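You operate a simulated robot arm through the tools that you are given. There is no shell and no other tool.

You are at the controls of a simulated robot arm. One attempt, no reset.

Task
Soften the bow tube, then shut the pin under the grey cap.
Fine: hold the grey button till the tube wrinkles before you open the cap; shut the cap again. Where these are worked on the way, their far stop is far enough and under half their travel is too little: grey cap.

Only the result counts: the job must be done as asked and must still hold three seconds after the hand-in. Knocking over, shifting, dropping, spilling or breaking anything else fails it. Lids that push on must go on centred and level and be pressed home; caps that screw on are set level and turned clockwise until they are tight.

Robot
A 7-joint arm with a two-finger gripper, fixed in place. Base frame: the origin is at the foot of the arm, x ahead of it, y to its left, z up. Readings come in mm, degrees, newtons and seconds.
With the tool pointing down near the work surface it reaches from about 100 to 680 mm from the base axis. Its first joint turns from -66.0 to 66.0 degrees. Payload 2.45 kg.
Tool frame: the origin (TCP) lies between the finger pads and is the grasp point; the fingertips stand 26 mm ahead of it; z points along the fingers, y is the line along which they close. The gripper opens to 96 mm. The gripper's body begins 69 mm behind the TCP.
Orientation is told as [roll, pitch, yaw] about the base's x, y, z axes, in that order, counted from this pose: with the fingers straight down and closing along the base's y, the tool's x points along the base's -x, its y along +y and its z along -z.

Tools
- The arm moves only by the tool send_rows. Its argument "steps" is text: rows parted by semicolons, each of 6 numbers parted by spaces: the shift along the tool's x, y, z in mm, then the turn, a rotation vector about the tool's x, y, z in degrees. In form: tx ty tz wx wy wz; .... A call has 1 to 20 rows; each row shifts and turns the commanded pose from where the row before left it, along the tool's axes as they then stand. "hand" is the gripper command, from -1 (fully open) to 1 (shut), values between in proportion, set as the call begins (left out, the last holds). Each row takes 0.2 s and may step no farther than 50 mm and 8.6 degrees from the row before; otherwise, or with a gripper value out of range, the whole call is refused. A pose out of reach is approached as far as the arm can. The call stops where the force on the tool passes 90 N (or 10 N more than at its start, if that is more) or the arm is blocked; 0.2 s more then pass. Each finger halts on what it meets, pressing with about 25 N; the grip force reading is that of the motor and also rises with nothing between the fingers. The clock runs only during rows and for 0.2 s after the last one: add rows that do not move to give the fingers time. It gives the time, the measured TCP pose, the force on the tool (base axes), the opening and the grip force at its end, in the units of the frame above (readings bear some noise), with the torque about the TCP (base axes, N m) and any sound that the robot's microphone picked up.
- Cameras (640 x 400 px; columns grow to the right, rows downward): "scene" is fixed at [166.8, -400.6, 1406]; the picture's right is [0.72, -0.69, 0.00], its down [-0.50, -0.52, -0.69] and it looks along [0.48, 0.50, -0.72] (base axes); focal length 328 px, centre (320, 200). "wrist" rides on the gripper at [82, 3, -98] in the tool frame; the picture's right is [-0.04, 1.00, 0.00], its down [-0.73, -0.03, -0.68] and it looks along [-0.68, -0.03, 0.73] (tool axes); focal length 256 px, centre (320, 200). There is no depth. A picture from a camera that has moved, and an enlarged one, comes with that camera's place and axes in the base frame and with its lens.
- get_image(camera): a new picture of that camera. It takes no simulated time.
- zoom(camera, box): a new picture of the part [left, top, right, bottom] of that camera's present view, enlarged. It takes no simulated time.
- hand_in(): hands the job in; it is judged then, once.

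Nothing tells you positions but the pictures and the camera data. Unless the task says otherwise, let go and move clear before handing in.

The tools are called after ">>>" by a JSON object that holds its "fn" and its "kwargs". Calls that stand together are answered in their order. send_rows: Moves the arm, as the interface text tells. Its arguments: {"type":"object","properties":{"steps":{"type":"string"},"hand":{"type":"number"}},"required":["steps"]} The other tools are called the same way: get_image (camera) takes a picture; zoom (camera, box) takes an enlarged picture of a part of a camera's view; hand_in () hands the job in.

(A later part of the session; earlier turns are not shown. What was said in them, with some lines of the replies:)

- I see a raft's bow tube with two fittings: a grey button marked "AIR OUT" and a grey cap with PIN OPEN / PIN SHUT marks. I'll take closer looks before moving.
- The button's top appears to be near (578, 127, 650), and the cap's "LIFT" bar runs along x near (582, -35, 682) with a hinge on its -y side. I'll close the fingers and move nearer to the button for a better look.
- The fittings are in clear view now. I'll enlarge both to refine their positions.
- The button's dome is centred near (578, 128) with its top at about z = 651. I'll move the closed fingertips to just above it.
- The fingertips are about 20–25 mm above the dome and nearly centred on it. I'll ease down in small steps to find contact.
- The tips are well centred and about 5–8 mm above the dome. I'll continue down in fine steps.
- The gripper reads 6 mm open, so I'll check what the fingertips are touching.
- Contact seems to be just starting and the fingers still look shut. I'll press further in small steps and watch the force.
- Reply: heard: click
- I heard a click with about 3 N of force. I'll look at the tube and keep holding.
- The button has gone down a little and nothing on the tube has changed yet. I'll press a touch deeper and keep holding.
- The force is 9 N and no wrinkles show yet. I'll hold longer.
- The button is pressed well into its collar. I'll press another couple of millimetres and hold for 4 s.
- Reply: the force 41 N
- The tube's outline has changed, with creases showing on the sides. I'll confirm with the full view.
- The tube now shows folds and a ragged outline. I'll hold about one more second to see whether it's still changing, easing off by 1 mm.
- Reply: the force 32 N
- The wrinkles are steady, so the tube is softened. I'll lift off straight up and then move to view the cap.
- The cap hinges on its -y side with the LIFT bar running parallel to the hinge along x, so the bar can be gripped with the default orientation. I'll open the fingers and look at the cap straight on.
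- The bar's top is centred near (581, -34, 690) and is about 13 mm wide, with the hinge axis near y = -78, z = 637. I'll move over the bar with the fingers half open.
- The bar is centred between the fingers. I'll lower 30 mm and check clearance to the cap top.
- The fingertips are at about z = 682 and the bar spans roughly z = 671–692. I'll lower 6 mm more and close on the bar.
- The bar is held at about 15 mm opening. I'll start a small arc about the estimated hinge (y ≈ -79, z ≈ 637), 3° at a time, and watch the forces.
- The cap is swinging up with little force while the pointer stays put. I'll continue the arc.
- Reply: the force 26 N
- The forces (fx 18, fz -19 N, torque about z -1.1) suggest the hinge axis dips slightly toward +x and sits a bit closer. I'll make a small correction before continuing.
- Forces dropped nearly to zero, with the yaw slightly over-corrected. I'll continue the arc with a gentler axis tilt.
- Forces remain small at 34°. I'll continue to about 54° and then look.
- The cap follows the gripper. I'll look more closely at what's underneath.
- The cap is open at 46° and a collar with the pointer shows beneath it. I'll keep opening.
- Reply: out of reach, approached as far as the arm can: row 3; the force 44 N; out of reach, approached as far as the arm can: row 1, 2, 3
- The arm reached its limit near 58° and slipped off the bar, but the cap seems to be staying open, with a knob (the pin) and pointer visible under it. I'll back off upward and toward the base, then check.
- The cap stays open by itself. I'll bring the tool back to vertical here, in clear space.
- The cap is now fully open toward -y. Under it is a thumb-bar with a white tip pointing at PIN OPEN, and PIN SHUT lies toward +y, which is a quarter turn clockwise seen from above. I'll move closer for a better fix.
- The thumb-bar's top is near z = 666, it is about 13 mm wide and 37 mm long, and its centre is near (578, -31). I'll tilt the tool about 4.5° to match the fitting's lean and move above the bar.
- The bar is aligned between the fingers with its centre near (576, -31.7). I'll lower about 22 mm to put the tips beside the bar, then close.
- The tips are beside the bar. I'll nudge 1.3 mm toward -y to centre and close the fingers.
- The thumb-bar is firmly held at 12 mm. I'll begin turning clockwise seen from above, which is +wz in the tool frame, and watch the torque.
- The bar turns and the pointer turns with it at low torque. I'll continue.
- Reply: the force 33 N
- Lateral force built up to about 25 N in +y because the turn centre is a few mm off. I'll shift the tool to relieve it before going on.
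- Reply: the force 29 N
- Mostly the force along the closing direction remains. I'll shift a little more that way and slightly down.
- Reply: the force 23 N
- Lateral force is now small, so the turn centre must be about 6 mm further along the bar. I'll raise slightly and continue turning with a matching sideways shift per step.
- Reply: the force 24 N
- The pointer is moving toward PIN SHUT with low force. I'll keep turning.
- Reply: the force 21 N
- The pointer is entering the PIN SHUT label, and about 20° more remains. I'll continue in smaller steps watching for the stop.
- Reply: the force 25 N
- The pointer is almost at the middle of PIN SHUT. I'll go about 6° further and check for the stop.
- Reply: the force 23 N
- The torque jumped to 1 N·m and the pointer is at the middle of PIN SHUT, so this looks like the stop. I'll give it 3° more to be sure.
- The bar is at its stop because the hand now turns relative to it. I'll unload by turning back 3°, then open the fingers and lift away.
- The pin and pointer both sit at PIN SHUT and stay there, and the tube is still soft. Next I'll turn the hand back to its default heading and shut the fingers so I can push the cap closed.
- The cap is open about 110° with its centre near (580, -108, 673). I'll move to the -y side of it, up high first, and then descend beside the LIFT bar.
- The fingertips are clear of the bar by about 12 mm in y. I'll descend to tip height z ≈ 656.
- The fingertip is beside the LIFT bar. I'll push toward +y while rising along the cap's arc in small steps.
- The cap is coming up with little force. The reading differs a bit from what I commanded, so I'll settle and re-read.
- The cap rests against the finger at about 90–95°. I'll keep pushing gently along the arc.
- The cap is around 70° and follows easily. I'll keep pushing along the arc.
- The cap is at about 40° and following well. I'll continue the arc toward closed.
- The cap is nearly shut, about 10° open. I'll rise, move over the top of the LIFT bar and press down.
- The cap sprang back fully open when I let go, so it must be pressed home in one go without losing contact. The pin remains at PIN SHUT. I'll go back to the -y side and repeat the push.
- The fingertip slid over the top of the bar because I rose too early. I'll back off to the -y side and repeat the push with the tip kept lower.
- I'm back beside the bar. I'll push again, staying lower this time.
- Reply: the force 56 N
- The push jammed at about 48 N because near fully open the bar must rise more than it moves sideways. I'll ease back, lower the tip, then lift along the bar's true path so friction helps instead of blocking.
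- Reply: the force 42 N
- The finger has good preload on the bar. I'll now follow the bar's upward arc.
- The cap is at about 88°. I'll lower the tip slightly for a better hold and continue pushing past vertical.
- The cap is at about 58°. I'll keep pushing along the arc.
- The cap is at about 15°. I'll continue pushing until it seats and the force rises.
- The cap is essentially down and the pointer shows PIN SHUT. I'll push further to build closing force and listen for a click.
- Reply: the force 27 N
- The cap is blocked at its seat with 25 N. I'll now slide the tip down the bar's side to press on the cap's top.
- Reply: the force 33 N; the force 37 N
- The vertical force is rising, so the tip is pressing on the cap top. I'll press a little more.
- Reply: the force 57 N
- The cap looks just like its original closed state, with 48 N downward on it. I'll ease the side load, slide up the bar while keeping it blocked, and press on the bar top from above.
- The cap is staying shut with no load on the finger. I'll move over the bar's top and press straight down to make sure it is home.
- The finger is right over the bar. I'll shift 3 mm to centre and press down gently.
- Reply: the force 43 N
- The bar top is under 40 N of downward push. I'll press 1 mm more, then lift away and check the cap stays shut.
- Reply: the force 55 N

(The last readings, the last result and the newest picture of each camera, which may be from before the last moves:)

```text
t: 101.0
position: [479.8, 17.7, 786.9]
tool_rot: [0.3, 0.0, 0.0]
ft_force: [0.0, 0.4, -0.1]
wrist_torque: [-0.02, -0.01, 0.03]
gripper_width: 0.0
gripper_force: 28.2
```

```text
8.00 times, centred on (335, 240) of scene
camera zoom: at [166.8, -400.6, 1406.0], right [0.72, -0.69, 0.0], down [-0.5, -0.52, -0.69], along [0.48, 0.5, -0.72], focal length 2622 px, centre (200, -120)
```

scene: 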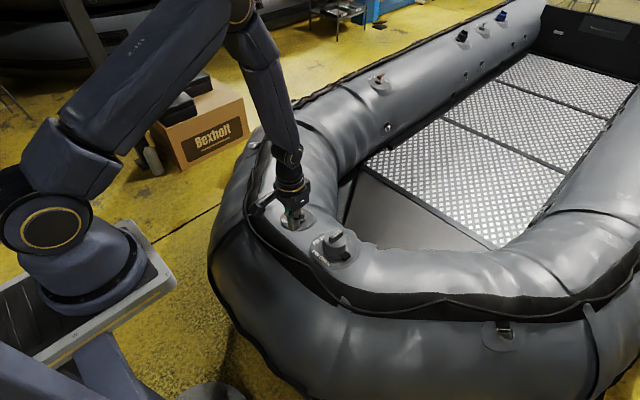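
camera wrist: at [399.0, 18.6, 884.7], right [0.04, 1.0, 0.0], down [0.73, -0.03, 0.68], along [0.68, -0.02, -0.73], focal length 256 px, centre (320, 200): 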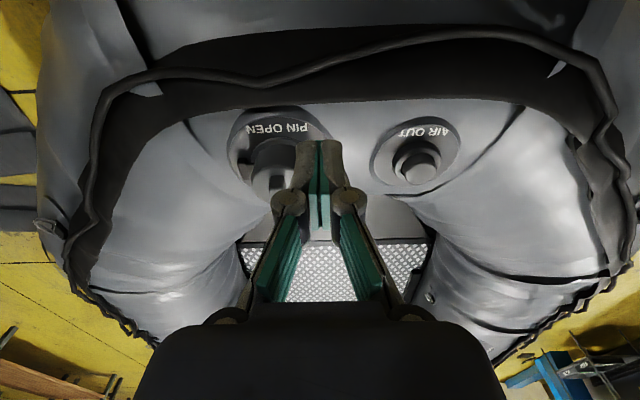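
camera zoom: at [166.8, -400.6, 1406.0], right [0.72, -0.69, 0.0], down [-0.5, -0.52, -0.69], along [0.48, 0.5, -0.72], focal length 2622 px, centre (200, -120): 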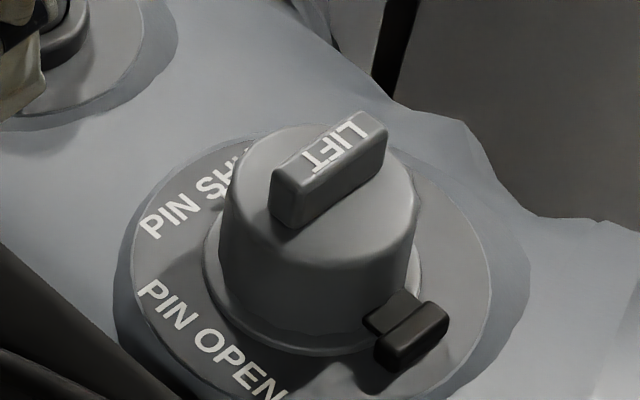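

The cap looks fully shut and is holding. I'll retreat further, wait a few seconds and verify the cap and the pointer once more.

>>> {"fn": "send_rows", "kwargs": {"steps": "20 25 -40 0 0 0; 20 25 -40 0 0 0; 20 25 -40 0 0 0; 0 5 -40 0 0 0; 0 0 0 0 0 0; 0 0 0 0 0 0; 0 0 0 0 0 0; 0 0 0 0 0 0; 0 0 0 0 0 0; 0 0 0 0 0 0; 0 0 0 0 0 0; 0 0 0 0 0 0; 0 0 0 0 0 0; 0 0 0 0 0 0; 0 0 0 0 0 0; 0 0 0 0 0 0", "hand": -1}}

>>> {"fn": "get_image", "kwargs": {"camera": "wrist"}}

>>> {"fn": "zoom", "kwargs": {"camera": "wrist", "box": [200, 90, 390, 190]}}

>>> {"fn": "zoom", "kwargs": {"camera": "scene", "box": [260, 190, 380, 280]}}

>>> {"fn": "get_image", "kwargs": {"camera": "scene"}}

```text
refused: row 1 steps farther than a row can; nothing moved
```

```text
taken
camera wrist: at [399.0, 18.6, 884.7], right [0.04, 1.0, 0.0], down [0.73, -0.03, 0.68], along [0.68, -0.02, -0.73], focal length 256 px, centre (320, 200)
```

wrist: 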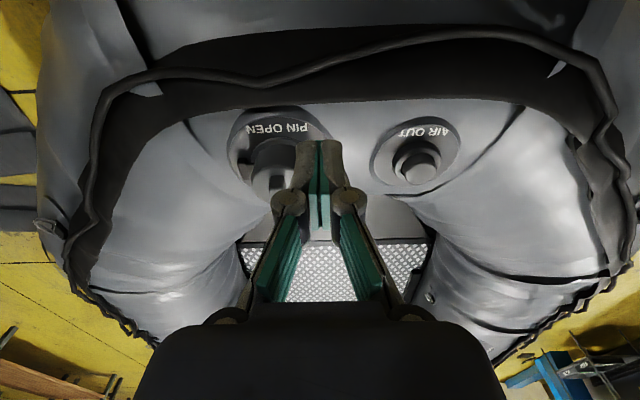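

```text
3.37 times, centred on (295, 140) of wrist
camera zoom: at [399.0, 18.6, 884.7], right [0.04, 1.0, 0.0], down [0.73, -0.03, 0.68], along [0.68, -0.02, -0.73], focal length 862 px, centre (404, 402)
```

zoom: 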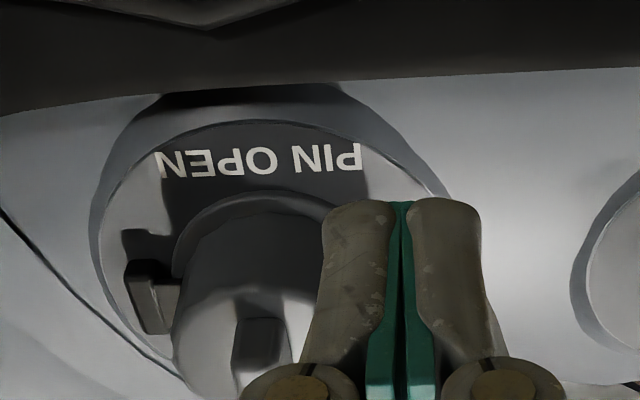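

```text
4.44 times, centred on (320, 235) of scene
camera zoom: at [166.8, -400.6, 1406.0], right [0.72, -0.69, 0.0], down [-0.5, -0.52, -0.69], along [0.48, 0.5, -0.72], focal length 1457 px, centre (320, 44)
```

zoom: 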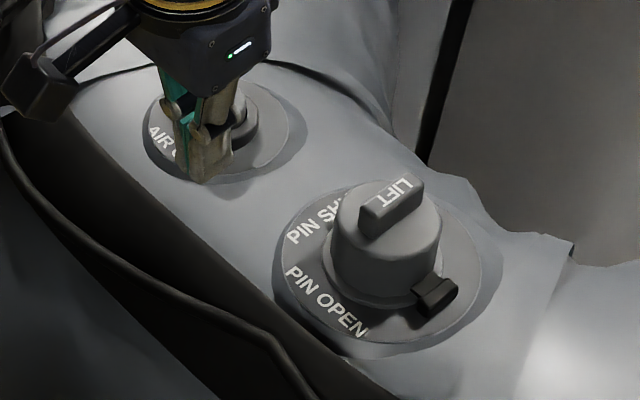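

```text
taken
```

scene: 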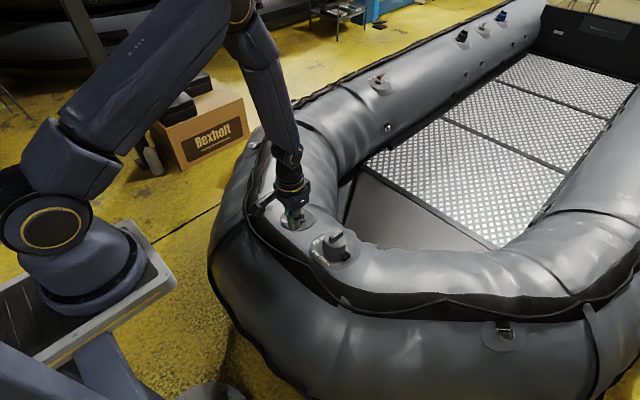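

One row was too long and the call was refused, so nothing moved. I'll retreat with shorter rows and wait.

>>> {"fn": "send_rows", "kwargs": {"steps": "12 15 -35 0 0 0; 12 15 -35 0 0 0; 12 15 -35 0 0 0; 12 15 -30 0 0 0; 10 15 -25 0 0 0; 0 0 0 0 0 0; 0 0 0 0 0 0; 0 0 0 0 0 0; 0 0 0 0 0 0; 0 0 0 0 0 0; 0 0 0 0 0 0; 0 0 0 0 0 0; 0 0 0 0 0 0; 0 0 0 0 0 0; 0 0 0 0 0 0; 0 0 0 0 0 0; 0 0 0 0 0 0", "hand": -1}}

>>> {"fn": "get_image", "kwargs": {"camera": "wrist"}}

>>> {"fn": "zoom", "kwargs": {"camera": "wrist", "box": [200, 90, 390, 190]}}

>>> {"fn": "zoom", "kwargs": {"camera": "scene", "box": [260, 190, 380, 280]}}

```text
t: 104.6
position: [422.1, 90.8, 946.3]
tool_rot: [0.2, 0.0, 0.0]
ft_force: [0.9, -0.3, -1.2]
wrist_torque: [-0.02, 0.0, 0.02]
gripper_width: 96.2
gripper_force: 0.0
```

```text
taken
camera wrist: at [341.5, 92.4, 1045.2], right [0.04, 1.0, 0.0], down [0.73, -0.03, 0.68], along [0.68, -0.02, -0.73], focal length 256 px, centre (320, 200)
```

wrist: 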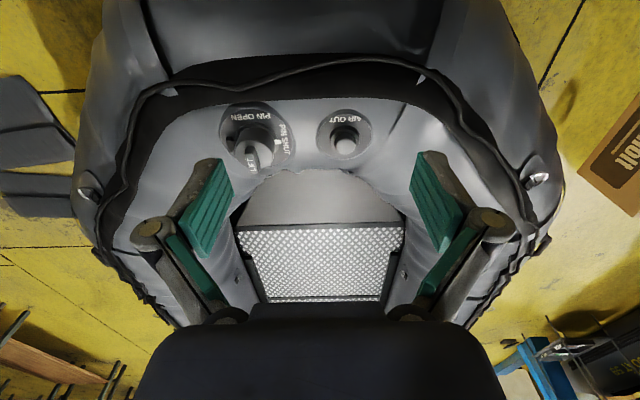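

```text
3.37 times, centred on (295, 140) of wrist
camera zoom: at [341.5, 92.4, 1045.2], right [0.04, 1.0, 0.0], down [0.73, -0.03, 0.68], along [0.68, -0.02, -0.73], focal length 862 px, centre (404, 402)
```

zoom: 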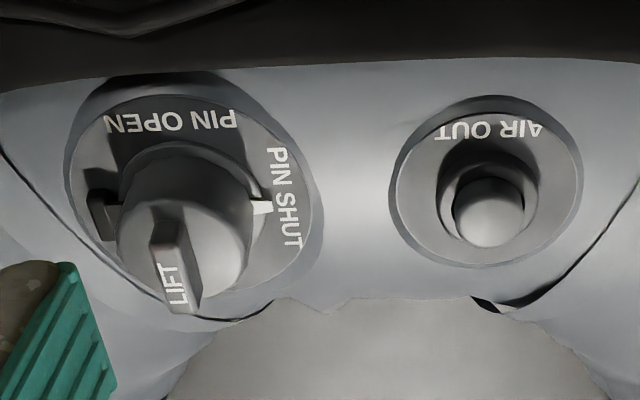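

```text
4.44 times, centred on (320, 235) of scene
camera zoom: at [166.8, -400.6, 1406.0], right [0.72, -0.69, 0.0], down [-0.5, -0.52, -0.69], along [0.48, 0.5, -0.72], focal length 1457 px, centre (320, 44)
```

zoom: 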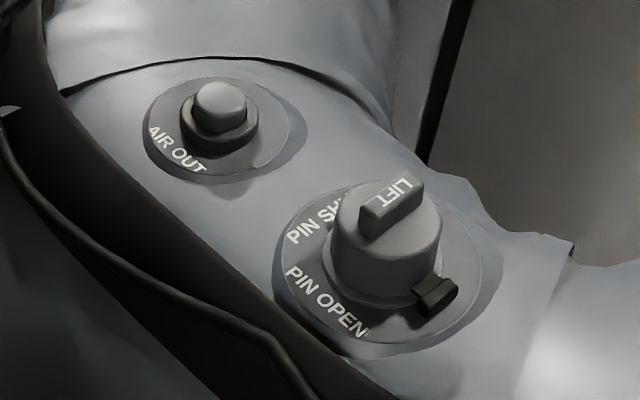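

The tube is wrinkled, the pointer stands at PIN SHUT, and the cap has stayed shut and level for several seconds with the arm clear. I'm handing in.

>>> {"fn": "hand_in", "kwargs": {}}

```text
The job is handed in.
```

The bow tube is softened, the pin is at PIN SHUT and the grey cap is closed over it. I handed the job in with the arm clear; I haven't seen the judged result.

- **Tube:** I held the AIR OUT button until the tube wrinkled, before opening the cap, and the wrinkles stayed.
- **Pin:** I turned the thumb-bar under the cap a quarter turn clockwise to its stop. The pointer sits at PIN SHUT.
- **Cap:** It opened fully, to about 110°. My grip slipped at about 58° when the arm ran out of reach, and the cap sprang open the rest of the way.
- **Closing:** On the first try the cap sprang back open when I let go. On the second try I slid off it and jammed at about 48 N. The third push seated it, and I pressed it down with about 50 N. It then stayed shut for about six seconds before the hand-in.

I saw nothing else knocked, moved or damaged.
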